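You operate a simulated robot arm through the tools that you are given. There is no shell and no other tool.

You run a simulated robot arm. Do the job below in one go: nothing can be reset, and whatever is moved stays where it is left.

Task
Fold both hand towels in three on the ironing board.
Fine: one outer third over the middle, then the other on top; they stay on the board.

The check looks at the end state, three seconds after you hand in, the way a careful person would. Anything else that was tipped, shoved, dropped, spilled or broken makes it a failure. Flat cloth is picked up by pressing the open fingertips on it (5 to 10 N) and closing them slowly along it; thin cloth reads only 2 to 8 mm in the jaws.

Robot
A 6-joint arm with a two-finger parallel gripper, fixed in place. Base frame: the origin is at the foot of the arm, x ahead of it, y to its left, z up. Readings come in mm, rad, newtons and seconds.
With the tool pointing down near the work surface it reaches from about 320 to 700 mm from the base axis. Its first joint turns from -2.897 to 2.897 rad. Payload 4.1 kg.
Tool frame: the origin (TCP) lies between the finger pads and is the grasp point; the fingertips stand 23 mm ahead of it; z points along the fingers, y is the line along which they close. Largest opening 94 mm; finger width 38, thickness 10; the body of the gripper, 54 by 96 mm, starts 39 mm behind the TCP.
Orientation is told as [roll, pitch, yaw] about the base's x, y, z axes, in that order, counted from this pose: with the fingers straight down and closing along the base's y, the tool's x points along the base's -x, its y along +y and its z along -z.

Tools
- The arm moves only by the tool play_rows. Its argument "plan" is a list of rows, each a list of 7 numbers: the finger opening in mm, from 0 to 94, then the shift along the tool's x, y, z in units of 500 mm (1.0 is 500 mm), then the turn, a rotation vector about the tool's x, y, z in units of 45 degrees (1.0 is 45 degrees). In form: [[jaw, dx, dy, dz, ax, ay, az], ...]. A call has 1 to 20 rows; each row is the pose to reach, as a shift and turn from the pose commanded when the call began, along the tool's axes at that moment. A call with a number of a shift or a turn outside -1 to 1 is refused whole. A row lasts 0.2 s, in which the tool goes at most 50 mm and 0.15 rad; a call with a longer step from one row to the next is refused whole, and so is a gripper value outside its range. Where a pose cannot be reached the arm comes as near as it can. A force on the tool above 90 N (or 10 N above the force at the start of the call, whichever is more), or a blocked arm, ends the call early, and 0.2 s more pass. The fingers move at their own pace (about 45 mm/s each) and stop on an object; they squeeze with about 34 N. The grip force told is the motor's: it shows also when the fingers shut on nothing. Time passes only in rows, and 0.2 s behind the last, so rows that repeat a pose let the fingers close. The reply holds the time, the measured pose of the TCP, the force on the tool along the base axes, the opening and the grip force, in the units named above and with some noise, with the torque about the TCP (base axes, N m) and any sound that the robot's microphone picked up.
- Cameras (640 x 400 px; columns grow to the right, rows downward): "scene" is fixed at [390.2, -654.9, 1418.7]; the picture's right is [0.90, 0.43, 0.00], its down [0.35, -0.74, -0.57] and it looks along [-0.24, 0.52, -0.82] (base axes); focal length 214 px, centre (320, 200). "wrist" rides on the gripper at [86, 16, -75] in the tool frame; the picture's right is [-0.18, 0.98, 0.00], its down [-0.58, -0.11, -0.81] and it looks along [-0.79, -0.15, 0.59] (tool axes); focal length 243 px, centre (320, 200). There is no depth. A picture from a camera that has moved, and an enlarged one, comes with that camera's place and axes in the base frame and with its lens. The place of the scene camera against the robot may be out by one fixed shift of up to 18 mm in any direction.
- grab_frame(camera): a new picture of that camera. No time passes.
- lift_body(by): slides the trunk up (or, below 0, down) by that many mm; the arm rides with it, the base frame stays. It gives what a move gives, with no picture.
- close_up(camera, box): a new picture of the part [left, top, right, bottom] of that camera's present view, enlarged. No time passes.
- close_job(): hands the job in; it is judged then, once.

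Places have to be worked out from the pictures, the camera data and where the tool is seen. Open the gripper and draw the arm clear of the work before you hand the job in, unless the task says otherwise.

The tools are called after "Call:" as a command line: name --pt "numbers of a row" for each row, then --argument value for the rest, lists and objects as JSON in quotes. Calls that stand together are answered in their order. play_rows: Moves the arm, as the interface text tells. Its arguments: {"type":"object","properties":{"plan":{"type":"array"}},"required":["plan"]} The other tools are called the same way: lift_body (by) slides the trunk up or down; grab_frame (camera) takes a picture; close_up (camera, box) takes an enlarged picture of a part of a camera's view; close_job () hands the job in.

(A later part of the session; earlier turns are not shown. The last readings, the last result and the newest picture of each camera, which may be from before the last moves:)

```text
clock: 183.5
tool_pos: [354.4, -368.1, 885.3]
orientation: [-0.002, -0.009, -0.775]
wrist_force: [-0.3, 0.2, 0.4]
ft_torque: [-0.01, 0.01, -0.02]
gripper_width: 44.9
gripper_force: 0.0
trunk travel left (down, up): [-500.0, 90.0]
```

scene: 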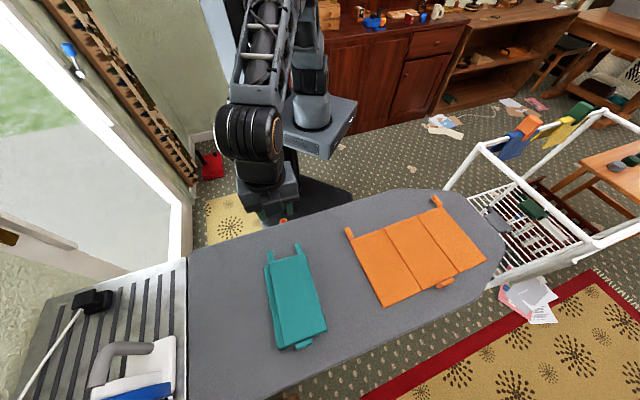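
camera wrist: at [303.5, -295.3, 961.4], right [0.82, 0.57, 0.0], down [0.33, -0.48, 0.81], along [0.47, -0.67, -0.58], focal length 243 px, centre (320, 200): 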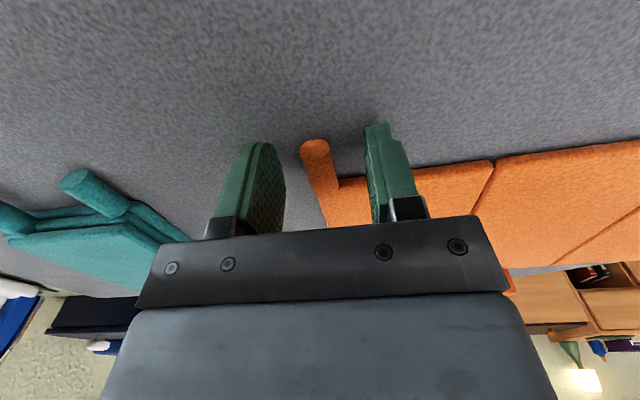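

Call:
play_rows --pt "45 0 0 0.003 0 0 0" --pt "38 0 0 0.004 0 0 0" --pt "30 0 0 0.004 0 0 0" --pt "24 0 0 0.004 0 0 0" --pt "18 0 0 0.004 0 0 0" --pt "12 0 0 0.004 0 0 0" --pt "6 0 0 0.004 0 0 0" --pt "0 0 0 0.004 0 0 0" --pt "0 0 0 0.004 0 0 0"

Call:
grab_frame --camera "wrist"

```text
clock: 185.5
tool_pos: [354.2, -366.4, 883.5]
orientation: [-0.004, -0.014, -0.774]
wrist_force: [9.2, 6.0, 24.9]
ft_torque: [0.65, -0.12, -0.17]
gripper_width: 15.5
gripper_force: 34.0
trunk travel left (down, up): [-500.0, 90.0]
```

```text
taken
camera wrist: at [304.2, -293.6, 956.0], right [0.82, 0.57, 0.0], down [0.33, -0.48, 0.81], along [0.47, -0.67, -0.58], focal length 243 px, centre (320, 200)
```

wrist: 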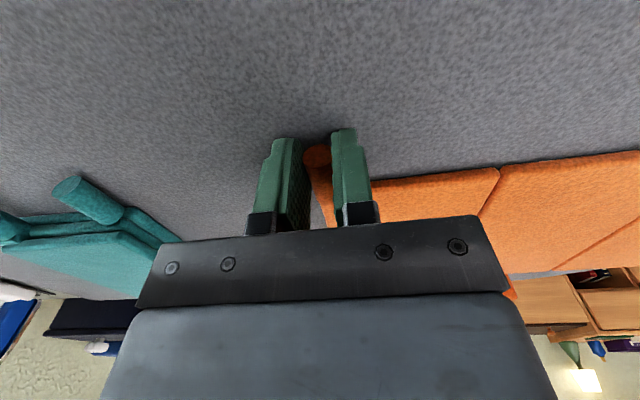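

Gripped at 15.5 mm. I start the left orange third's fold: small lift and 12°.

Call:
play_rows --pt "0 0 0 -0.004 0 0 0" --pt "0 0 0.001 -0.0105 0.0444 0 0" --pt "0 0 0.002 -0.017 0.0889 0 0" --pt "0 0 0.0049 -0.03 0.1778 0 0" --pt "0 0 0.0088 -0.043 0.2667 0 0"

Call:
close_up --camera "scene" --box '[310, 170, 530, 330]'

```text
clock: 186.7
tool_pos: [356.6, -365.0, 902.7]
orientation: [-0.212, -0.012, -0.775]
wrist_force: [0.8, 1.4, -1.0]
ft_torque: [0.17, 0.18, 0.17]
gripper_width: 15.1
gripper_force: 33.9
trunk travel left (down, up): [-500.0, 90.0]
```

```text
2.50 times, centred on (420, 250) of scene
camera zoom: at [390.2, -654.9, 1418.7], right [0.9, 0.43, 0.0], down [0.35, -0.74, -0.57], along [-0.24, 0.52, -0.82], focal length 536 px, centre (70, 75)
```

zoom: 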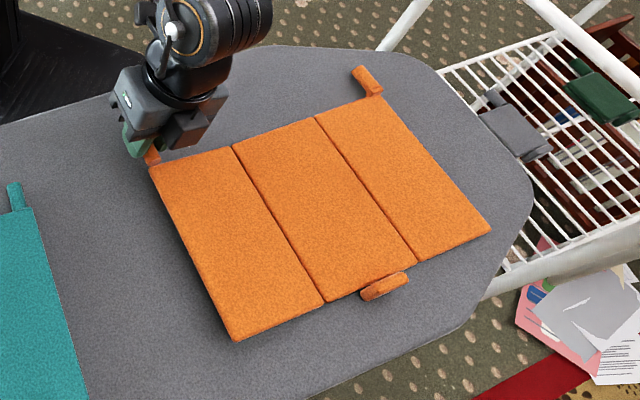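

Good. Next 40° of the swing.

Call:
play_rows --pt "0 0 0.002 -0.0136 0.0889 0 0" --pt "0 0 0.005 -0.0271 0.1778 0 0" --pt "0 0 0.0089 -0.0403 0.2667 0 0" --pt "0 0 0.0137 -0.0532 0.3556 0 0" --pt "0 0 0.0193 -0.0657 0.4444 0 0" --pt "0 0 0.0259 -0.0778 0.5333 0 0" --pt "0 0 0.0333 -0.0894 0.6222 0 0" --pt "0 0 0.0414 -0.1005 0.7111 0 0" --pt "0 0 0.0504 -0.111 0.8 0 0" --pt "0 0 0.06 -0.1208 0.8889 0 0"

Call:
close_up --camera "scene" --box '[310, 170, 530, 330]'

```text
clock: 188.9
tool_pos: [386.1, -333.4, 954.8]
orientation: [-0.912, -0.011, -0.777]
wrist_force: [0.2, 0.2, 1.5]
ft_torque: [0.14, 0.18, -0.01]
gripper_width: 15.5
gripper_force: 33.7
trunk travel left (down, up): [-500.0, 90.0]
```

```text
2.50 times, centred on (420, 250) of scene
camera zoom: at [390.2, -654.9, 1418.7], right [0.9, 0.43, 0.0], down [0.35, -0.74, -0.57], along [-0.24, 0.52, -0.82], focal length 536 px, centre (70, 75)
```

zoom: 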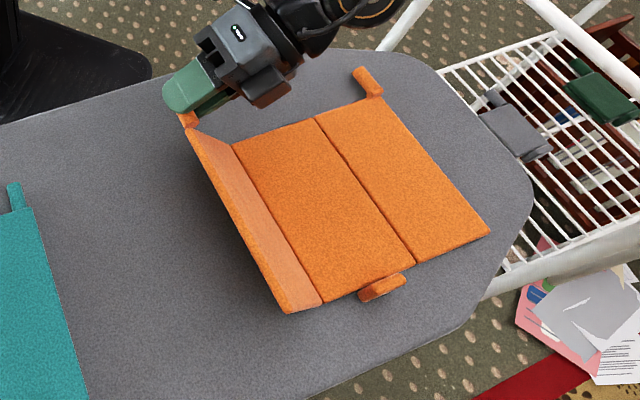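

Working well. Another 24°.

Call:
play_rows --pt "0 0 0.002 -0.0138 0.0889 0 0" --pt "0 0 0.005 -0.0273 0.1778 0 0" --pt "0 0 0.0089 -0.0407 0.2667 0 0" --pt "0 0 0.0137 -0.0537 0.3556 0 0" --pt "0 0 0.0195 -0.0664 0.4444 0 0" --pt "0 0 0.0261 -0.0786 0.5333 0 0"

Call:
close_up --camera "scene" --box '[310, 170, 530, 330]'

```text
clock: 190.3
tool_pos: [413.7, -305.8, 970.3]
orientation: [-1.331, -0.009, -0.775]
wrist_force: [0.0, 0.1, -0.4]
ft_torque: [0.17, 0.17, 0.0]
gripper_width: 15.5
gripper_force: 34.3
trunk travel left (down, up): [-500.0, 90.0]
```

```text
2.50 times, centred on (420, 250) of scene
camera zoom: at [390.2, -654.9, 1418.7], right [0.9, 0.43, 0.0], down [0.35, -0.74, -0.57], along [-0.24, 0.52, -0.82], focal length 536 px, centre (70, 75)
```

zoom: 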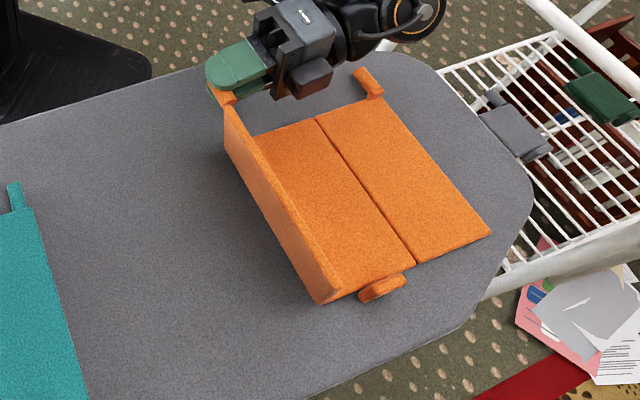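

~77°. Another 14° to just past vertical.

Call:
play_rows --pt "0 0 0.002 -0.0138 0.0889 0 0" --pt "0 0 0.005 -0.0273 0.1778 0 0" --pt "0 0 0.0089 -0.0407 0.2667 0 0" --pt "0 0 0.0112 -0.0472 0.3111 0 0"

Call:
grab_frame --camera "wrist"

```text
clock: 191.3
tool_pos: [430.2, -288.0, 970.0]
orientation: [-1.574, -0.009, -0.779]
wrist_force: [-0.7, -0.4, -1.0]
ft_torque: [0.12, 0.14, -0.1]
gripper_width: 15.3
gripper_force: 33.6
trunk travel left (down, up): [-500.0, 90.0]
```

```text
taken
camera wrist: at [421.9, -174.9, 951.7], right [0.14, -0.14, -0.98], down [0.98, 0.17, 0.11], along [0.15, -0.98, 0.16], focal length 243 px, centre (320, 200)
```

wrist: 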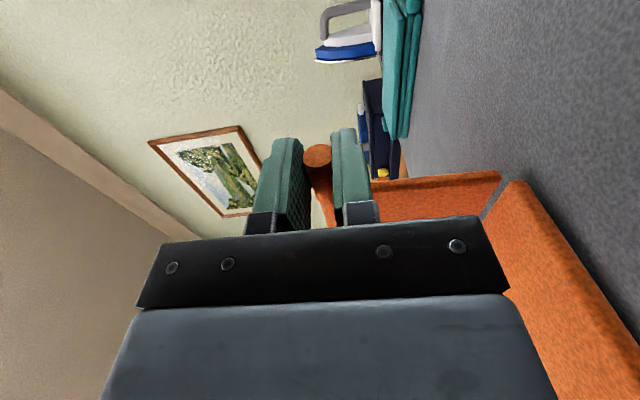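

Upright. I release, withdraw, rise and rotate back for the second bite on this rod.

Call:
play_rows --pt "25 0 0 0 0 0 0" --pt "36 0 0 0 0 0 0" --pt "36 0 0 0 0 0 0" --pt "36 0.05 0 0 0 0 0" --pt "36 0.1 0 0 0 0 0" --pt "40 0.12 -0.07 0 0 0 0" --pt "40 0.12 -0.14 0 0 0 0" --pt "40 0.12 -0.14 0 -0.17 0 0" --pt "40 0.12 -0.14 0 -0.34 0 0" --pt "40 0.12 -0.14 0 -0.51 0 0" --pt "40 0.12 -0.14 0 -0.68 0 0" --pt "40 0.12 -0.14 0 -0.84 0 0" --pt "40 0.12 -0.14 0 -1.0 0 0"

Call:
play_rows --pt "40 0 0 0 -0.17 0 0" --pt "40 0 0 0 -0.34 0 0" --pt "40 0 0 0 -0.51 0 0" --pt "40 0 0 0 -0.68 0 0" --pt "40 0 0 0 -0.84 0 0" --pt "40 0 0 0 -1.0 0 0"

Call:
play_rows --pt "40 -0.04 -0.0177 0.008 -0.111 0 0" --pt "40 -0.08 -0.0353 0.016 -0.222 0 0" --pt "40 -0.119 -0.053 0.024 -0.333 0 0" --pt "40 -0.119 -0.053 0.024 -0.333 0 0"

Call:
grab_frame --camera "wrist"

Call:
close_up --camera "wrist" --box '[220, 40, 440, 220]'

```text
clock: 194.1
tool_pos: [386.7, -247.2, 1038.9]
orientation: [-0.784, -0.01, -0.774]
wrist_force: [0.5, 0.7, 0.2]
ft_torque: [0.01, -0.02, 0.03]
gripper_width: 39.9
gripper_force: 0.1
trunk travel left (down, up): [-500.0, 90.0]
```

```text
clock: 195.5
tool_pos: [387.5, -246.6, 1038.6]
orientation: [0.002, -0.011, -0.775]
wrist_force: [-0.4, -0.1, 0.3]
ft_torque: [0.0, 0.01, 0.0]
gripper_width: 40.0
gripper_force: 0.0
trunk travel left (down, up): [-500.0, 90.0]
```

```text
clock: 196.5
tool_pos: [409.8, -307.5, 1027.0]
orientation: [0.259, -0.012, -0.774]
wrist_force: [-0.9, -1.1, -0.9]
ft_torque: [0.01, 0.03, 0.02]
gripper_width: 40.4
gripper_force: 0.0
trunk travel left (down, up): [-500.0, 90.0]
```

```text
taken
camera wrist: at [346.3, -249.3, 1101.9], right [0.79, 0.55, 0.26], down [0.19, -0.62, 0.76], along [0.58, -0.55, -0.6], focal length 243 px, centre (320, 200)
```

wrist: 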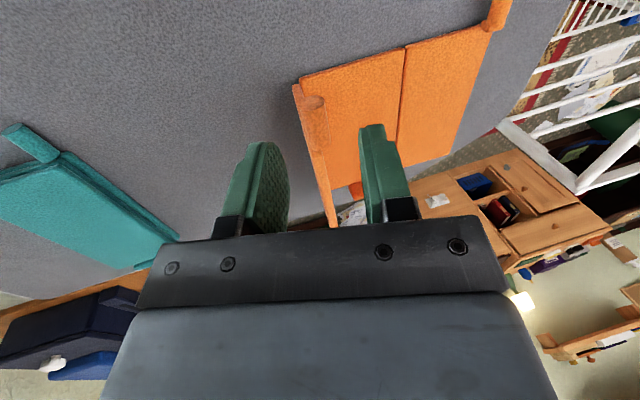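

```text
2.22 times, centred on (330, 130) of wrist
camera zoom: at [346.3, -249.3, 1101.9], right [0.79, 0.55, 0.26], down [0.19, -0.62, 0.76], along [0.58, -0.55, -0.6], focal length 539 px, centre (298, 356)
```

zoom: 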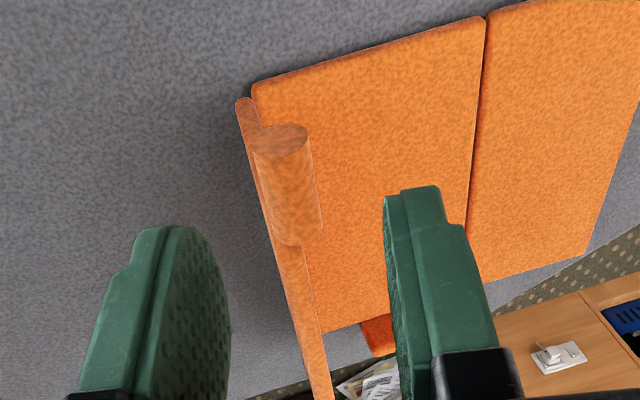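

Rod ~57 mm ahead, 4 mm left. I advance and close.

Call:
play_rows --pt "40 -0.002 -0.005 0.03 0 0 0" --pt "40 -0.004 -0.0075 0.06 0 0 0" --pt "40 -0.004 -0.0075 0.08 0 0 0" --pt "40 -0.004 -0.0075 0.092 0 0 0" --pt "32 -0.004 -0.0075 0.092 0 0 0" --pt "25 -0.004 -0.0075 0.092 0 0 0" --pt "19 -0.004 -0.0075 0.092 0 0 0" --pt "12 -0.004 -0.0075 0.092 0 0 0" --pt "4 -0.004 -0.0075 0.092 0 0 0" --pt "0 -0.004 -0.0075 0.092 0 0 0"

Call:
close_up --camera "wrist" --box '[220, 60, 440, 240]'

```text
clock: 198.7
tool_pos: [416.6, -303.2, 982.6]
orientation: [0.259, -0.009, -0.776]
wrist_force: [0.3, -0.2, 0.0]
ft_torque: [0.02, 0.04, -0.14]
gripper_width: 15.3
gripper_force: 34.0
trunk travel left (down, up): [-500.0, 90.0]
```

```text
2.22 times, centred on (330, 150) of wrist
camera zoom: at [353.3, -244.8, 1056.2], right [0.8, 0.55, 0.25], down [0.19, -0.62, 0.76], along [0.58, -0.55, -0.6], focal length 539 px, centre (298, 311)
```

zoom: 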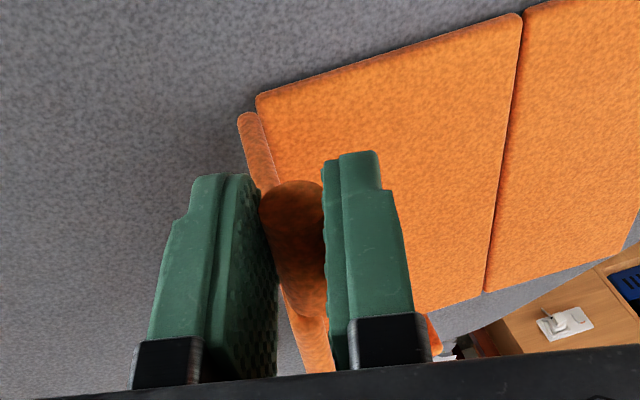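

Gripped. I fold 20° further and check load.

Call:
play_rows --pt "0 0 0.0188 0.0052 0.1111 0 0" --pt "0 0 0.037 0.012 0.2222 0 0" --pt "0 0 0.0546 0.0204 0.3333 0 0" --pt "0 0 0.0714 0.0302 0.4444 0 0"

Call:
close_up --camera "scene" --box '[310, 170, 530, 330]'

```text
clock: 199.7
tool_pos: [445.0, -275.7, 976.7]
orientation: [-0.087, -0.013, -0.776]
wrist_force: [0.6, 3.6, 8.4]
ft_torque: [0.18, 0.1, 0.02]
gripper_width: 15.5
gripper_force: 33.5
trunk travel left (down, up): [-500.0, 90.0]
```

```text
2.50 times, centred on (420, 250) of scene
camera zoom: at [390.2, -654.9, 1418.7], right [0.9, 0.43, 0.0], down [0.35, -0.74, -0.57], along [-0.24, 0.52, -0.82], focal length 536 px, centre (70, 75)
```

zoom: 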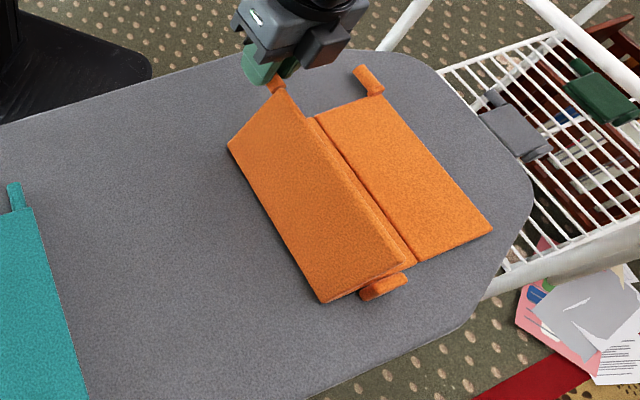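

~112°, slight 8 N compression. I lift 2 mm and continue 40°.

Call:
play_rows --pt "0 0 0 -0.004 0 0 0" --pt "0 0 0.0188 0.0012 0.1111 0 0" --pt "0 0 0.0372 0.008 0.2222 0 0" --pt "0 0 0.055 0.0164 0.3333 0 0" --pt "0 0 0.072 0.0264 0.4444 0 0" --pt "0 0 0.088 0.038 0.5556 0 0" --pt "0 0 0.103 0.0508 0.6667 0 0" --pt "0 0 0.117 0.065 0.7778 0 0" --pt "0 0 0.1296 0.08 0.8889 0 0"

Call:
close_up --camera "scene" --box '[310, 170, 530, 330]'

Call:
grab_frame --camera "wrist"

```text
clock: 201.7
tool_pos: [489.2, -230.3, 929.6]
orientation: [-0.789, -0.011, -0.776]
wrist_force: [-0.4, 1.4, -0.9]
ft_torque: [0.26, 0.09, 0.03]
gripper_width: 15.2
gripper_force: 34.3
trunk travel left (down, up): [-500.0, 90.0]
```

```text
2.50 times, centred on (420, 250) of scene
camera zoom: at [390.2, -654.9, 1418.7], right [0.9, 0.43, 0.0], down [0.35, -0.74, -0.57], along [-0.24, 0.52, -0.82], focal length 536 px, centre (70, 75)
```

zoom: 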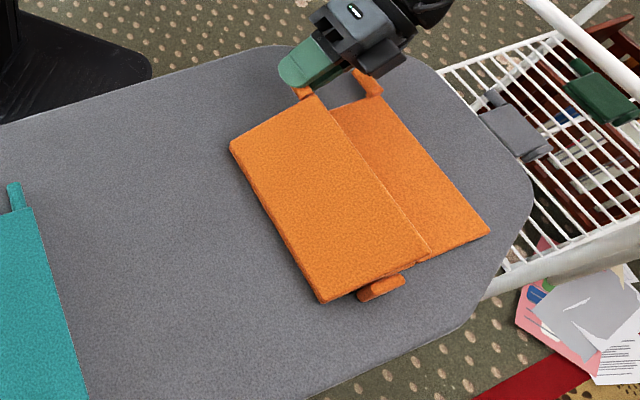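

```text
taken
camera wrist: at [472.1, -125.2, 969.8], right [0.62, 0.36, -0.7], down [0.76, -0.05, 0.65], along [0.2, -0.93, -0.3], focal length 243 px, centre (320, 200)
```

wrist: 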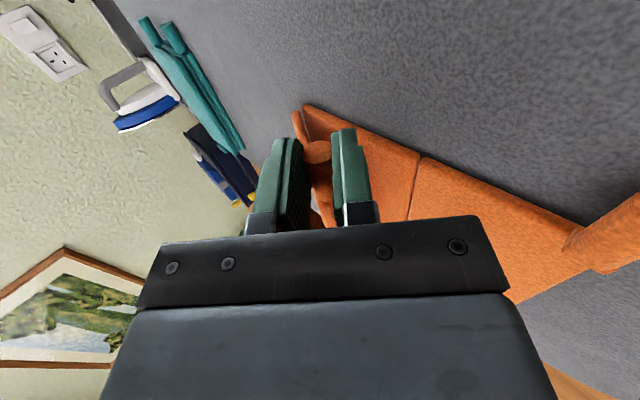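

~150°. Another 12°.

Call:
play_rows --pt "0 0 0.0189 0.0052 0.1111 0 0" --pt "0 0 0.0377 0.012 0.2222 0 0" --pt "0 0 0.045 0.0152 0.2667 0 0"

Call:
close_up --camera "scene" --box '[310, 170, 530, 330]'

```text
clock: 202.5
tool_pos: [495.7, -224.7, 910.4]
orientation: [-0.998, -0.01, -0.776]
wrist_force: [-0.9, -0.8, -0.7]
ft_torque: [0.16, 0.12, -0.03]
gripper_width: 15.3
gripper_force: 34.1
trunk travel left (down, up): [-500.0, 90.0]
```

```text
2.50 times, centred on (420, 250) of scene
camera zoom: at [390.2, -654.9, 1418.7], right [0.9, 0.43, 0.0], down [0.35, -0.74, -0.57], along [-0.24, 0.52, -0.82], focal length 536 px, centre (70, 75)
```

zoom: 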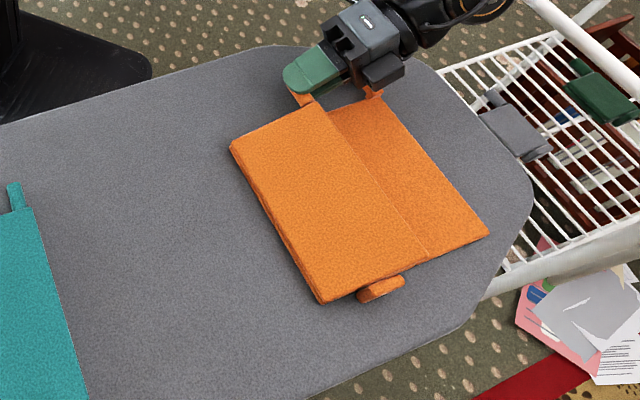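

~162°. I release, withdraw, rise and straighten with closed fingers, then move over this third to press it.

Call:
play_rows --pt "24 0 0 0 0 0 0" --pt "29 0 0 0 0 0 0" --pt "29 0 0 0 0 0 0" --pt "29 0.05 0 0 0 0 0" --pt "29 0.1 0 0 0 0 0" --pt "29 0.12 -0.067 -0.0435 0 0 0" --pt "15 0.12 -0.134 -0.087 0 0 0" --pt "0 0.12 -0.134 -0.087 -0.17 0 0" --pt "0 0.12 -0.134 -0.087 -0.34 0 0" --pt "0 0.12 -0.134 -0.087 -0.51 0 0" --pt "0 0.12 -0.134 -0.087 -0.68 0 0" --pt "0 0.12 -0.134 -0.087 -0.84 0 0" --pt "0 0.12 -0.134 -0.087 -1.0 0 0"

Call:
play_rows --pt "0 -0.065 -0.015 0.0134 -0.07 0 0" --pt "0 -0.13 -0.03 0.0268 -0.14 0 0" --pt "0 -0.194 -0.045 0.04 -0.21 0 0" --pt "0 -0.259 -0.06 0.0536 -0.27 0 0" --pt "0 -0.324 -0.075 0.067 -0.27 0 0" --pt "0 -0.324 -0.075 0.067 -0.27 0 0"

Call:
grab_frame --camera "wrist"

Call:
close_up --camera "scene" --box '[310, 170, 530, 330]'

```text
clock: 205.3
tool_pos: [453.0, -182.7, 988.9]
orientation: [-0.211, -0.01, -0.776]
wrist_force: [0.2, -0.8, -0.7]
ft_torque: [0.0, 0.01, -0.01]
gripper_width: 0.0
gripper_force: 34.0
trunk travel left (down, up): [-500.0, 90.0]
```

```text
clock: 206.7
tool_pos: [538.2, -327.2, 966.1]
orientation: [0.001, -0.011, -0.775]
wrist_force: [0.1, 0.0, -0.3]
ft_torque: [0.02, 0.0, 0.0]
gripper_width: 0.1
gripper_force: 34.0
trunk travel left (down, up): [-500.0, 90.0]
```

```text
taken
camera wrist: at [487.5, -255.6, 1038.9], right [0.82, 0.57, 0.0], down [0.33, -0.48, 0.81], along [0.47, -0.67, -0.58], focal length 243 px, centre (320, 200)
```

wrist: 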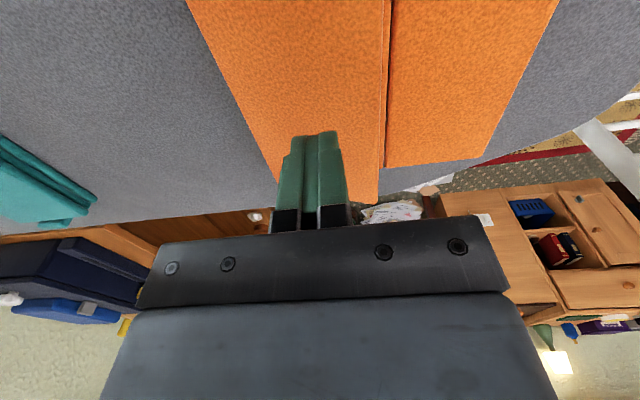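

```text
2.50 times, centred on (420, 250) of scene
camera zoom: at [390.2, -654.9, 1418.7], right [0.9, 0.43, 0.0], down [0.35, -0.74, -0.57], along [-0.24, 0.52, -0.82], focal length 536 px, centre (70, 75)
```

zoom: 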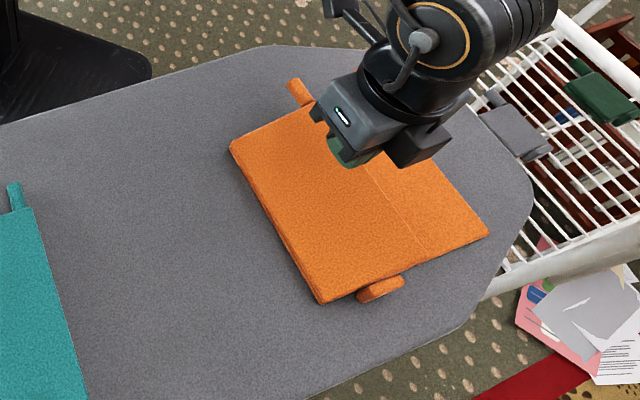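

I press down in small steps over the orange left third.

Call:
play_rows --pt "0 0 0 0.05 0 0 0" --pt "0 0 0 0.075 0 0 0" --pt "0 0 0 0.088 0 0 0" --pt "0 0 0 0.1 0 0 0" --pt "0 0 0 0.11 0 0 0" --pt "0 0 0 0.118 0 0 0"

```text
clock: 208.1
tool_pos: [537.1, -326.5, 906.8]
orientation: [-0.001, -0.01, -0.774]
wrist_force: [-0.2, 0.4, -0.2]
ft_torque: [0.0, -0.02, -0.05]
gripper_width: 0.0
gripper_force: 34.3
trunk travel left (down, up): [-500.0, 90.0]
```

Call:
play_rows --pt "0 0 0 0.004 0 0 0" --pt "0 0 0 0.008 0 0 0" --pt "0 0 0 0.011 0 0 0" --pt "0 0 0 0.014 0 0 0"

Call:
grab_frame --camera "wrist"

```text
clock: 209.1
tool_pos: [538.1, -328.1, 901.3]
orientation: [0.0, -0.012, -0.777]
wrist_force: [-1.7, 0.7, 6.9]
ft_torque: [0.15, 0.14, 0.07]
gripper_width: 0.0
gripper_force: 34.2
trunk travel left (down, up): [-500.0, 90.0]
```

```text
taken
camera wrist: at [487.3, -254.7, 974.0], right [0.82, 0.57, 0.0], down [0.33, -0.48, 0.81], along [0.47, -0.67, -0.58], focal length 243 px, centre (320, 200)
```

wrist: 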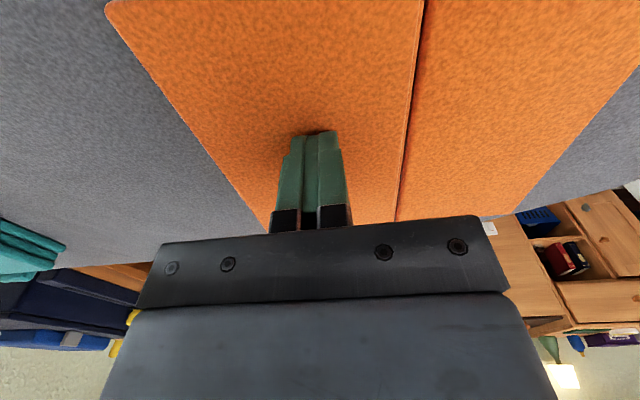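

Flush at z≈878 like the teal one (7 N). I rise and go above the right rod to measure it.

Call:
play_rows --pt "0 0 0 -0.09 0 0 0" --pt "0 0 0 -0.18 0 0 0" --pt "0 0 0 -0.256 0 0 0" --pt "20 0.0524 0.0512 -0.256 0 0 0" --pt "45 0.1048 0.1024 -0.256 0 0 0" --pt "45 0.1572 0.1536 -0.256 0 0 0" --pt "45 0.2096 0.2048 -0.256 0 0 0" --pt "45 0.262 0.256 -0.256 0 0 0" --pt "45 0.262 0.256 -0.256 0 0 0"

Call:
grab_frame --camera "wrist"

Call:
close_up --camera "wrist" --box '[160, 0, 420, 140]'

```text
clock: 211.1
tool_pos: [533.0, -143.3, 1027.4]
orientation: [0.001, -0.011, -0.776]
wrist_force: [0.3, 0.1, 0.1]
ft_torque: [-0.01, 0.03, 0.01]
gripper_width: 45.2
gripper_force: 0.1
trunk travel left (down, up): [-500.0, 90.0]
```

```text
taken
camera wrist: at [483.6, -70.6, 1100.5], right [0.82, 0.57, 0.0], down [0.33, -0.48, 0.81], along [0.47, -0.67, -0.58], focal length 243 px, centre (320, 200)
```

wrist: 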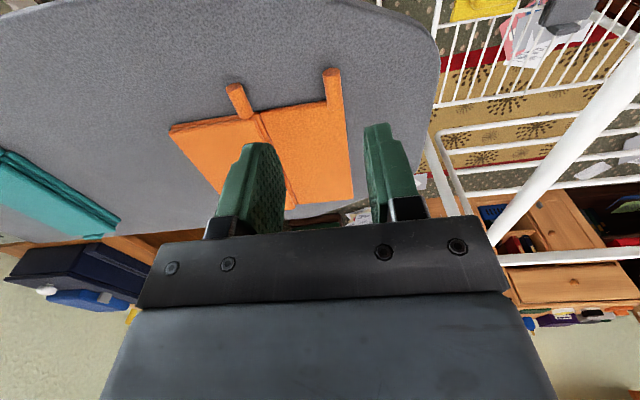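

```text
2.46 times, centred on (290, 70) of wrist
camera zoom: at [483.6, -70.6, 1100.5], right [0.82, 0.57, 0.0], down [0.33, -0.48, 0.81], along [0.47, -0.67, -0.58], focal length 597 px, centre (394, 520)
```

zoom: 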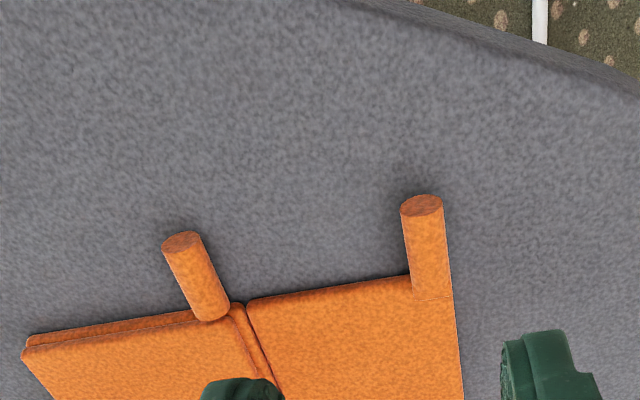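

Right rod: u≈282.4, n≈-533…-504; right seam u≈200. I position over it and descend to near the board.

Call:
play_rows --pt "45 -0.033 0.0071 0.05 0 0 0" --pt "45 -0.0656 0.0142 0.12 0 0 0" --pt "45 -0.0656 0.0142 0.19 0 0 0" --pt "45 -0.0656 0.0142 0.24 0 0 0" --pt "45 -0.0656 0.0142 0.262 0 0 0" --pt "45 -0.0656 0.0142 0.274 0 0 0" --pt "45 -0.0656 0.0142 0.28 0 0 0"

Call:
grab_frame --camera "wrist"

```text
clock: 212.7
tool_pos: [562.1, -161.5, 886.1]
orientation: [0.0, -0.011, -0.776]
wrist_force: [0.3, -1.5, 0.1]
ft_torque: [0.0, -0.01, 0.03]
gripper_width: 45.0
gripper_force: 0.0
trunk travel left (down, up): [-500.0, 90.0]
```

```text
taken
camera wrist: at [512.7, -89.6, 960.0], right [0.82, 0.57, 0.0], down [0.33, -0.48, 0.81], along [0.47, -0.67, -0.58], focal length 243 px, centre (320, 200)
```

wrist: 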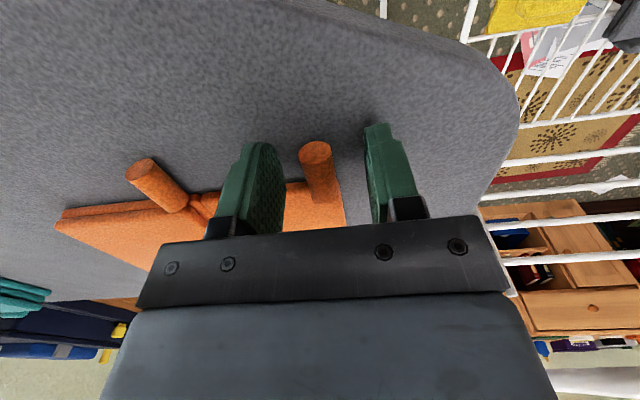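

Aligned at z=886. I creep to the board and close on the rod.

Call:
play_rows --pt "45 0 0 0.003 0 0 0" --pt "45 0 0 0.006 0 0 0" --pt "38 0 0 0.0075 0 0 0" --pt "30 0 0 0.0075 0 0 0" --pt "24 0 0 0.0075 0 0 0" --pt "18 0 0 0.0075 0 0 0" --pt "12 0 0 0.0075 0 0 0" --pt "6 0 0 0.0075 0 0 0" --pt "0 0 0 0.0075 0 0 0" --pt "0 0 0 0.0075 0 0 0"

Call:
grab_frame --camera "wrist"

```text
clock: 214.9
tool_pos: [563.8, -162.4, 884.0]
orientation: [0.001, -0.01, -0.776]
wrist_force: [-1.5, 0.3, 1.5]
ft_torque: [0.04, 0.0, -0.25]
gripper_width: 15.3
gripper_force: 33.8
trunk travel left (down, up): [-500.0, 90.0]
```

```text
taken
camera wrist: at [512.6, -89.5, 956.2], right [0.82, 0.57, 0.0], down [0.33, -0.48, 0.81], along [0.47, -0.67, -0.58], focal length 243 px, centre (320, 200)
```

wrist: 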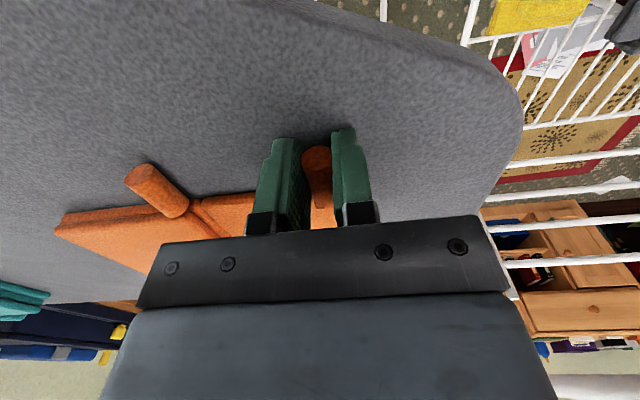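

Gripped. I swing the orange right third up: small lift and 12°.

Call:
play_rows --pt "0 0 0 -0.003 0 0 0" --pt "0 0 -0.0009 -0.009 -0.0444 0 0" --pt "0 0 -0.0018 -0.0149 -0.0889 0 0" --pt "0 0 -0.0045 -0.0267 -0.1778 0 0" --pt "0 0 -0.0079 -0.0383 -0.2667 0 0"

Call:
close_up --camera "scene" --box '[310, 170, 530, 330]'

```text
clock: 216.1
tool_pos: [559.7, -166.0, 903.4]
orientation: [0.211, -0.012, -0.777]
wrist_force: [-1.1, -1.4, -0.3]
ft_torque: [0.03, 0.05, -0.11]
gripper_width: 15.5
gripper_force: 33.7
trunk travel left (down, up): [-500.0, 90.0]
```

```text
2.50 times, centred on (420, 250) of scene
camera zoom: at [390.2, -654.9, 1418.7], right [0.9, 0.43, 0.0], down [0.35, -0.74, -0.57], along [-0.24, 0.52, -0.82], focal length 536 px, centre (70, 75)
```

zoom: 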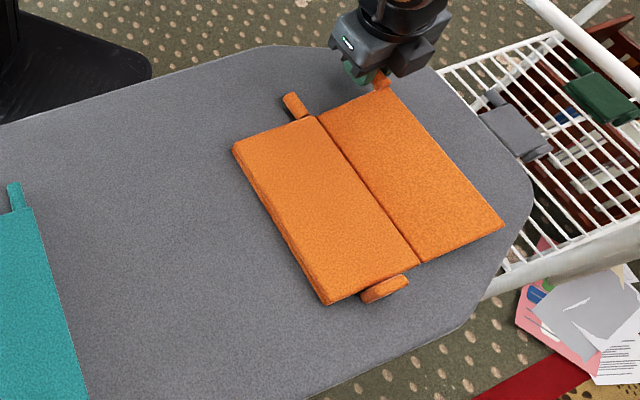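

Lifting fine. Next 40°.

Call:
play_rows --pt "0 0 -0.0018 -0.0119 -0.0889 0 0" --pt "0 0 -0.0045 -0.0237 -0.1778 0 0" --pt "0 0 -0.0079 -0.0353 -0.2667 0 0" --pt "0 0 -0.0122 -0.0466 -0.3556 0 0" --pt "0 0 -0.0172 -0.0576 -0.4444 0 0" --pt "0 0 -0.023 -0.0682 -0.5333 0 0" --pt "0 0 -0.0296 -0.0784 -0.6222 0 0" --pt "0 0 -0.0368 -0.0881 -0.7111 0 0" --pt "0 0 -0.0446 -0.0972 -0.8 0 0" --pt "0 0 -0.053 -0.1058 -0.8889 0 0"

Call:
close_up --camera "scene" --box '[310, 170, 530, 330]'

```text
clock: 218.3
tool_pos: [533.4, -192.0, 949.0]
orientation: [0.91, -0.01, -0.775]
wrist_force: [1.1, 0.1, 0.2]
ft_torque: [0.12, 0.2, 0.04]
gripper_width: 15.3
gripper_force: 33.9
trunk travel left (down, up): [-500.0, 90.0]
```

```text
2.50 times, centred on (420, 250) of scene
camera zoom: at [390.2, -654.9, 1418.7], right [0.9, 0.43, 0.0], down [0.35, -0.74, -0.57], along [-0.24, 0.52, -0.82], focal length 536 px, centre (70, 75)
```

zoom: 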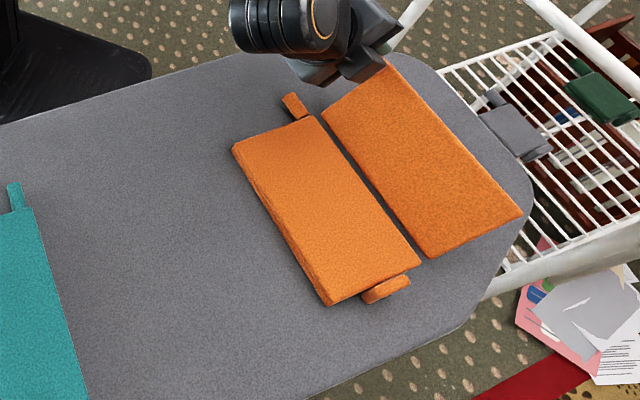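

~53°, no load. Another 36° to ~89°.

Call:
play_rows --pt "0 0 -0.0018 -0.0123 -0.0889 0 0" --pt "0 0 -0.0045 -0.0243 -0.1778 0 0" --pt "0 0 -0.008 -0.0362 -0.2667 0 0" --pt "0 0 -0.0123 -0.0477 -0.3556 0 0" --pt "0 0 -0.0175 -0.059 -0.4444 0 0" --pt "0 0 -0.0233 -0.0699 -0.5333 0 0" --pt "0 0 -0.03 -0.0803 -0.6222 0 0" --pt "0 0 -0.0374 -0.0902 -0.7111 0 0" --pt "0 0 -0.0454 -0.0997 -0.8 0 0"

Call:
close_up --camera "scene" --box '[310, 170, 530, 330]'

Call:
grab_frame --camera "wrist"

```text
clock: 220.3
tool_pos: [497.3, -228.1, 961.7]
orientation: [1.538, -0.01, -0.776]
wrist_force: [0.2, 0.2, 0.8]
ft_torque: [0.14, 0.15, -0.01]
gripper_width: 15.7
gripper_force: 34.3
trunk travel left (down, up): [-500.0, 90.0]
```

```text
2.50 times, centred on (420, 250) of scene
camera zoom: at [390.2, -654.9, 1418.7], right [0.9, 0.43, 0.0], down [0.35, -0.74, -0.57], along [-0.24, 0.52, -0.82], focal length 536 px, centre (70, 75)
```

zoom: 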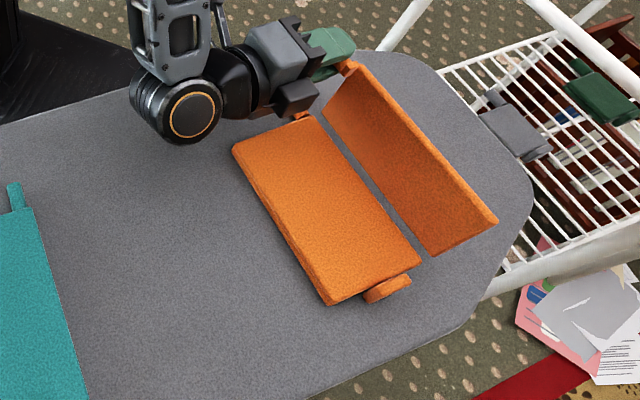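

```text
taken
camera wrist: at [383.8, -221.0, 978.6], right [0.15, -0.1, 0.98], down [-0.15, -0.99, -0.08], along [0.98, -0.14, -0.16], focal length 243 px, centre (320, 200)
```

wrist: 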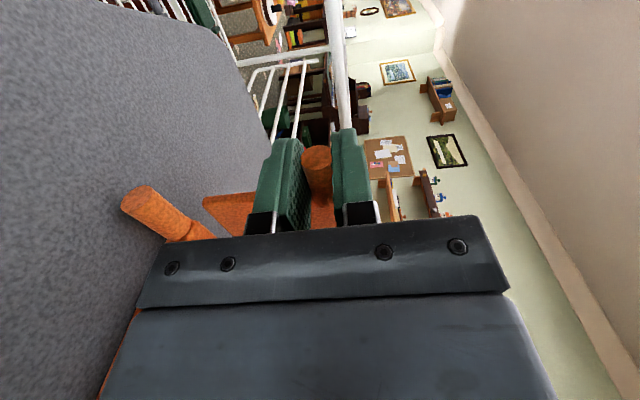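

Nearly vertical. I release, withdraw, rise, and rotate around for the second bite.

Call:
play_rows --pt "25 0 0 0 0 0 0" --pt "36 0 0 0 0 0 0" --pt "36 0 0 0 0 0 0" --pt "36 0.05 0 0 0 0 0" --pt "36 0.1 0 0 0 0 0" --pt "40 0.12 0.07 0 0 0 0" --pt "40 0.12 0.14 0 0 0 0" --pt "40 0.12 0.14 0 0.17 0 0" --pt "40 0.12 0.14 0 0.34 0 0" --pt "40 0.12 0.14 0 0.51 0 0" --pt "40 0.12 0.14 0 0.68 0 0" --pt "40 0.12 0.14 0 0.84 0 0" --pt "40 0.12 0.14 0 1.0 0 0"

Call:
play_rows --pt "40 0 0 0 0.17 0 0" --pt "40 0 0 0 0.34 0 0" --pt "40 0 0 0 0.51 0 0" --pt "40 0 0 0 0.68 0 0" --pt "40 0 0 0 0.84 0 0" --pt "40 0 0 0 1.0 0 0"

Call:
play_rows --pt "40 -0.04 0.0217 0.0093 0.133 0 0" --pt "40 -0.08 0.0433 0.0187 0.267 0 0" --pt "40 -0.12 0.065 0.028 0.4 0 0" --pt "40 -0.12 0.065 0.028 0.4 0 0"

Call:
close_up --camera "wrist" --box '[220, 40, 440, 220]'

Call:
close_up --camera "scene" --box '[310, 170, 530, 330]'

```text
clock: 223.1
tool_pos: [453.6, -184.9, 1029.7]
orientation: [0.748, -0.01, -0.776]
wrist_force: [0.6, 0.4, 0.7]
ft_torque: [0.01, -0.01, 0.03]
gripper_width: 39.8
gripper_force: 0.0
trunk travel left (down, up): [-500.0, 90.0]
```

```text
clock: 224.5
tool_pos: [454.8, -184.3, 1030.8]
orientation: [-0.036, -0.011, -0.777]
wrist_force: [0.5, -0.4, 0.7]
ft_torque: [0.0, -0.01, 0.01]
gripper_width: 39.9
gripper_force: 0.1
trunk travel left (down, up): [-500.0, 90.0]
```

```text
clock: 225.5
tool_pos: [521.5, -204.0, 1016.1]
orientation: [-0.351, -0.01, -0.776]
wrist_force: [0.5, -0.3, 0.4]
ft_torque: [-0.01, 0.0, -0.01]
gripper_width: 40.1
gripper_force: 0.1
trunk travel left (down, up): [-500.0, 90.0]
```

```text
2.22 times, centred on (330, 130) of wrist
camera zoom: at [488.9, -115.0, 1078.8], right [0.78, 0.53, -0.34], down [0.53, -0.28, 0.8], along [0.33, -0.8, -0.5], focal length 539 px, centre (298, 356)
```

zoom: 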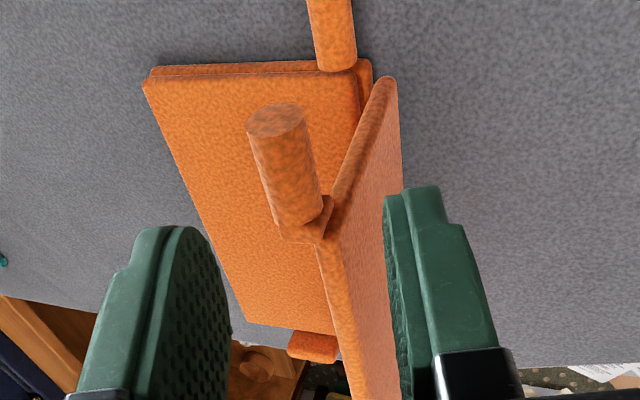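

```text
2.50 times, centred on (420, 250) of scene
camera zoom: at [390.2, -654.9, 1418.7], right [0.9, 0.43, 0.0], down [0.35, -0.74, -0.57], along [-0.24, 0.52, -0.82], focal length 536 px, centre (70, 75)
```

zoom: 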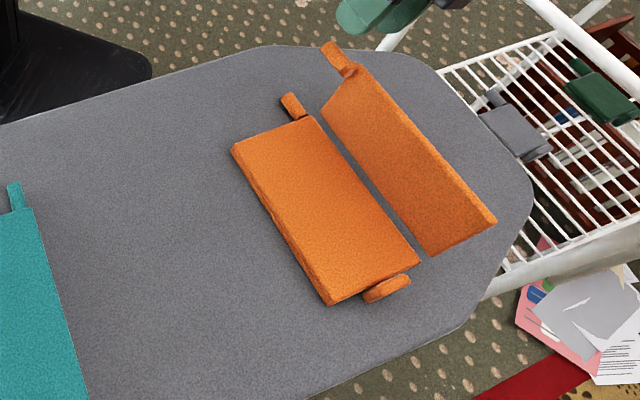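

Rod ~59 mm ahead, ~3 mm left. I advance and close.

Call:
play_rows --pt "40 0.002 -0.005 0.03 0 0 0" --pt "40 0.002 -0.007 0.06 0 0 0" --pt "40 0.002 -0.007 0.082 0 0 0" --pt "40 0.002 -0.007 0.095 0 0 0" --pt "32 0.002 -0.007 0.095 0 0 0" --pt "25 0.002 -0.007 0.095 0 0 0" --pt "19 0.002 -0.007 0.095 0 0 0" --pt "12 0.002 -0.007 0.095 0 0 0" --pt "4 0.002 -0.007 0.095 0 0 0" --pt "0 0.002 -0.007 0.095 0 0 0"

Call:
close_up --camera "wrist" --box '[220, 60, 440, 240]'

```text
clock: 227.7
tool_pos: [508.0, -217.5, 972.1]
orientation: [-0.348, -0.011, -0.776]
wrist_force: [0.8, 0.2, 0.6]
ft_torque: [0.11, 0.11, 0.06]
gripper_width: 15.1
gripper_force: 34.0
trunk travel left (down, up): [-500.0, 90.0]
```

```text
2.22 times, centred on (330, 150) of wrist
camera zoom: at [473.5, -128.2, 1035.6], right [0.78, 0.53, -0.33], down [0.53, -0.28, 0.8], along [0.33, -0.8, -0.5], focal length 539 px, centre (298, 311)
```

zoom: 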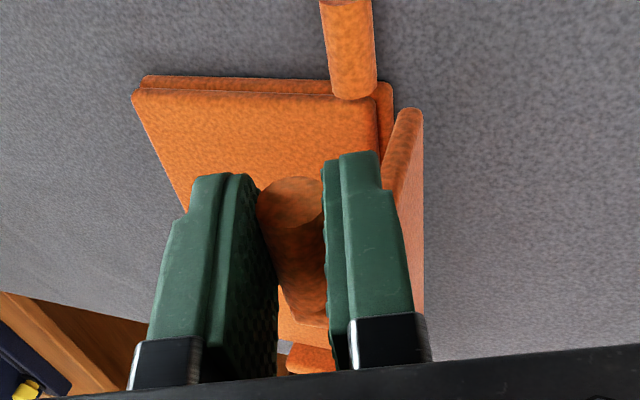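

Gripped. Fold 20° and check.

Call:
play_rows --pt "0 0 -0.0163 0.0057 -0.1111 0 0" --pt "0 0 -0.032 0.0128 -0.2222 0 0" --pt "0 0 -0.047 0.0212 -0.3333 0 0" --pt "0 0 -0.0612 0.031 -0.4444 0 0"

Call:
close_up --camera "scene" --box '[310, 170, 530, 330]'

```text
clock: 228.7
tool_pos: [481.9, -242.9, 970.6]
orientation: [0.001, -0.013, -0.778]
wrist_force: [1.0, -3.1, 9.3]
ft_torque: [-0.24, -0.23, -0.11]
gripper_width: 15.3
gripper_force: 34.0
trunk travel left (down, up): [-500.0, 90.0]
```

```text
2.50 times, centred on (420, 250) of scene
camera zoom: at [390.2, -654.9, 1418.7], right [0.9, 0.43, 0.0], down [0.35, -0.74, -0.57], along [-0.24, 0.52, -0.82], focal length 536 px, centre (70, 75)
```

zoom: 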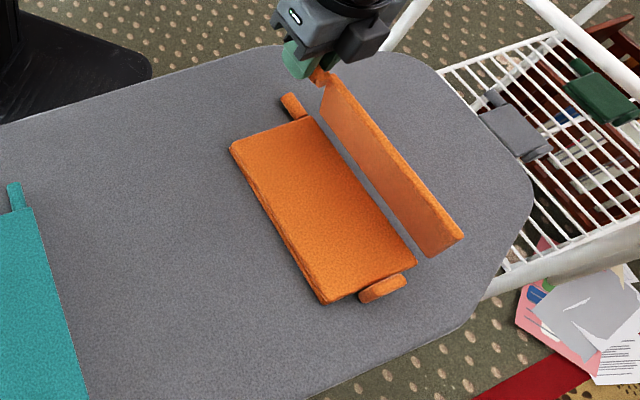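

~108°, small 9 N compression; I lift 2 mm and continue 40°.

Call:
play_rows --pt "0 0 0 -0.004 0 0 0" --pt "0 0 -0.0166 0.0017 -0.1111 0 0" --pt "0 0 -0.0327 0.0089 -0.2222 0 0" --pt "0 0 -0.048 0.0174 -0.3333 0 0" --pt "0 0 -0.0626 0.0272 -0.4444 0 0" --pt "0 0 -0.0762 0.0383 -0.5556 0 0" --pt "0 0 -0.0888 0.0505 -0.6667 0 0" --pt "0 0 -0.1004 0.0637 -0.7778 0 0" --pt "0 0 -0.1106 0.078 -0.8889 0 0"

Call:
close_up --camera "scene" --box '[310, 170, 530, 330]'

Call:
grab_frame --camera "wrist"

```text
clock: 230.7
tool_pos: [442.9, -282.5, 930.0]
orientation: [0.7, -0.011, -0.776]
wrist_force: [0.5, 0.2, -0.2]
ft_torque: [0.09, 0.16, -0.02]
gripper_width: 15.3
gripper_force: 34.3
trunk travel left (down, up): [-500.0, 90.0]
```

```text
2.50 times, centred on (420, 250) of scene
camera zoom: at [390.2, -654.9, 1418.7], right [0.9, 0.43, 0.0], down [0.35, -0.74, -0.57], along [-0.24, 0.52, -0.82], focal length 536 px, centre (70, 75)
```

zoom: 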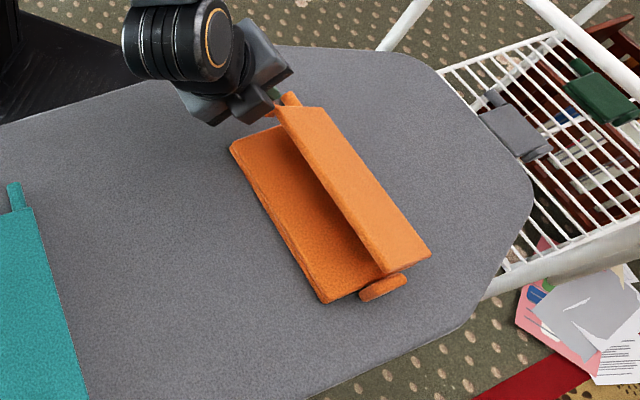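

```text
taken
camera wrist: at [356.6, -246.3, 995.3], right [0.65, 0.41, 0.63], down [-0.01, -0.83, 0.55], along [0.76, -0.37, -0.54], focal length 243 px, centre (320, 200)
```

wrist: 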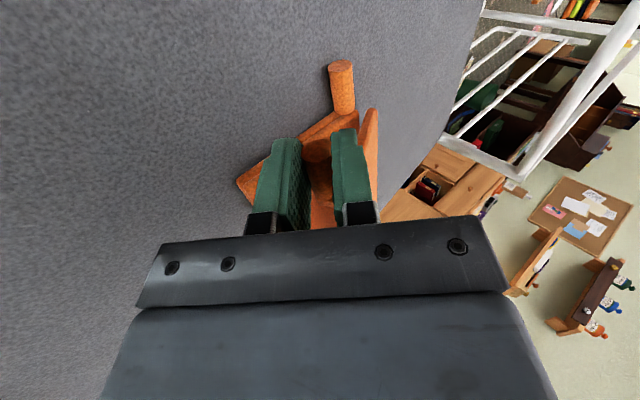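

~147°. Another 12°.

Call:
play_rows --pt "0 0 -0.0166 0.0057 -0.1111 0 0" --pt "0 0 -0.0327 0.0129 -0.2222 0 0" --pt "0 0 -0.0389 0.0161 -0.2667 0 0"

Call:
close_up --camera "scene" --box '[310, 170, 530, 330]'

```text
clock: 231.5
tool_pos: [435.4, -289.3, 910.1]
orientation: [0.908, -0.012, -0.777]
wrist_force: [0.3, 0.1, 0.8]
ft_torque: [0.11, 0.19, 0.01]
gripper_width: 15.2
gripper_force: 34.2
trunk travel left (down, up): [-500.0, 90.0]
```

```text
2.50 times, centred on (420, 250) of scene
camera zoom: at [390.2, -654.9, 1418.7], right [0.9, 0.43, 0.0], down [0.35, -0.74, -0.57], along [-0.24, 0.52, -0.82], focal length 536 px, centre (70, 75)
```

zoom: 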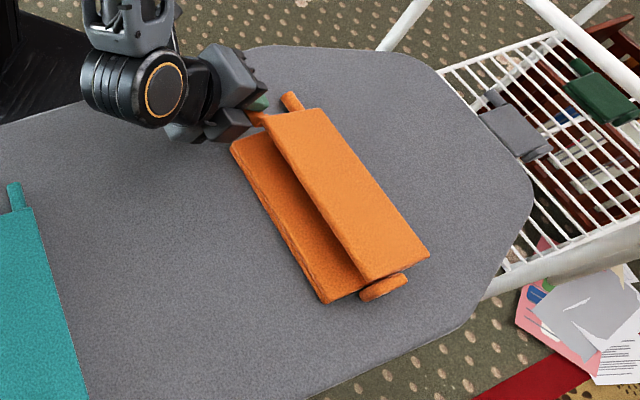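

~159°. Release, withdraw, rise, straighten and move over it for pressing.

Call:
play_rows --pt "24 0 0 0 0 0 0" --pt "29 0 0 0 0 0 0" --pt "29 0 0 0 0 0 0" --pt "29 0.05 0 0 0 0 0" --pt "29 0.1 0 0 0 0 0" --pt "29 0.12 0.063 -0.049 0 0 0" --pt "15 0.12 0.126 -0.0985 0 0 0" --pt "0 0.12 0.126 -0.0985 0.17 0 0" --pt "0 0.12 0.126 -0.0985 0.34 0 0" --pt "0 0.12 0.126 -0.0985 0.51 0 0" --pt "0 0.12 0.126 -0.0985 0.68 0 0" --pt "0 0.12 0.126 -0.0985 0.84 0 0" --pt "0 0.12 0.126 -0.0985 1.0 0 0"

Call:
play_rows --pt "0 -0.064 0.0124 0.008 0.04 0 0" --pt "0 -0.128 0.0248 0.016 0.08 0 0" --pt "0 -0.192 0.0372 0.026 0.12 0 0" --pt "0 -0.256 0.0496 0.037 0.156 0 0" --pt "0 -0.32 0.062 0.048 0.156 0 0" --pt "0 -0.32 0.062 0.048 0.156 0 0"

Call:
grab_frame --camera "wrist"

Call:
close_up --camera "scene" --box '[310, 170, 530, 330]'

```text
clock: 234.3
tool_pos: [393.2, -247.3, 989.8]
orientation: [0.119, -0.013, -0.777]
wrist_force: [0.4, -0.8, 0.8]
ft_torque: [0.02, 0.02, 0.0]
gripper_width: 0.1
gripper_force: 33.9
trunk travel left (down, up): [-500.0, 90.0]
```

```text
clock: 235.7
tool_pos: [532.6, -334.8, 970.4]
orientation: [0.0, -0.009, -0.775]
wrist_force: [0.4, 0.0, 0.0]
ft_torque: [-0.03, -0.03, 0.03]
gripper_width: 0.0
gripper_force: 34.4
trunk travel left (down, up): [-500.0, 90.0]
```

```text
taken
camera wrist: at [482.2, -262.3, 1044.8], right [0.82, 0.57, 0.0], down [0.33, -0.48, 0.81], along [0.47, -0.67, -0.58], focal length 243 px, centre (320, 200)
```

wrist: 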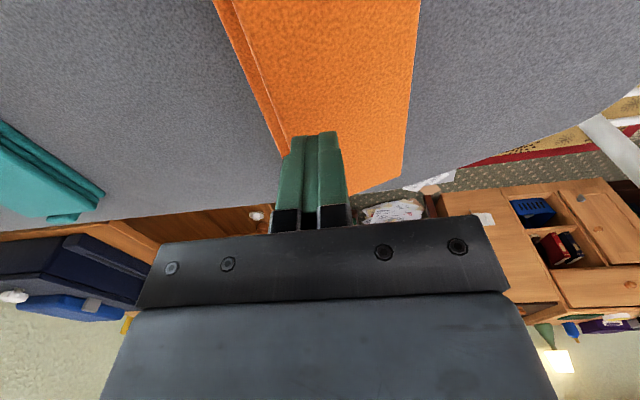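

```text
2.50 times, centred on (420, 250) of scene
camera zoom: at [390.2, -654.9, 1418.7], right [0.9, 0.43, 0.0], down [0.35, -0.74, -0.57], along [-0.24, 0.52, -0.82], focal length 536 px, centre (70, 75)
```

zoom: 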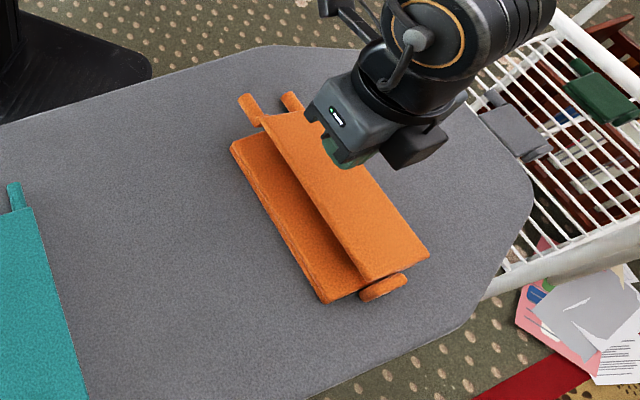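

I press down on the orange right third in small steps.

Call:
play_rows --pt "0 0 0 0.05 0 0 0" --pt "0 0 0 0.068 0 0 0" --pt "0 0 0 0.08 0 0 0" --pt "0 0 0 0.09 0 0 0" --pt "0 0 0 0.1 0 0 0" --pt "0 0 0 0.108 0 0 0"

```text
clock: 237.1
tool_pos: [532.9, -335.2, 918.0]
orientation: [-0.002, -0.009, -0.778]
wrist_force: [0.6, -0.4, -0.4]
ft_torque: [0.01, 0.01, 0.01]
gripper_width: 0.0
gripper_force: 33.8
trunk travel left (down, up): [-500.0, 90.0]
```

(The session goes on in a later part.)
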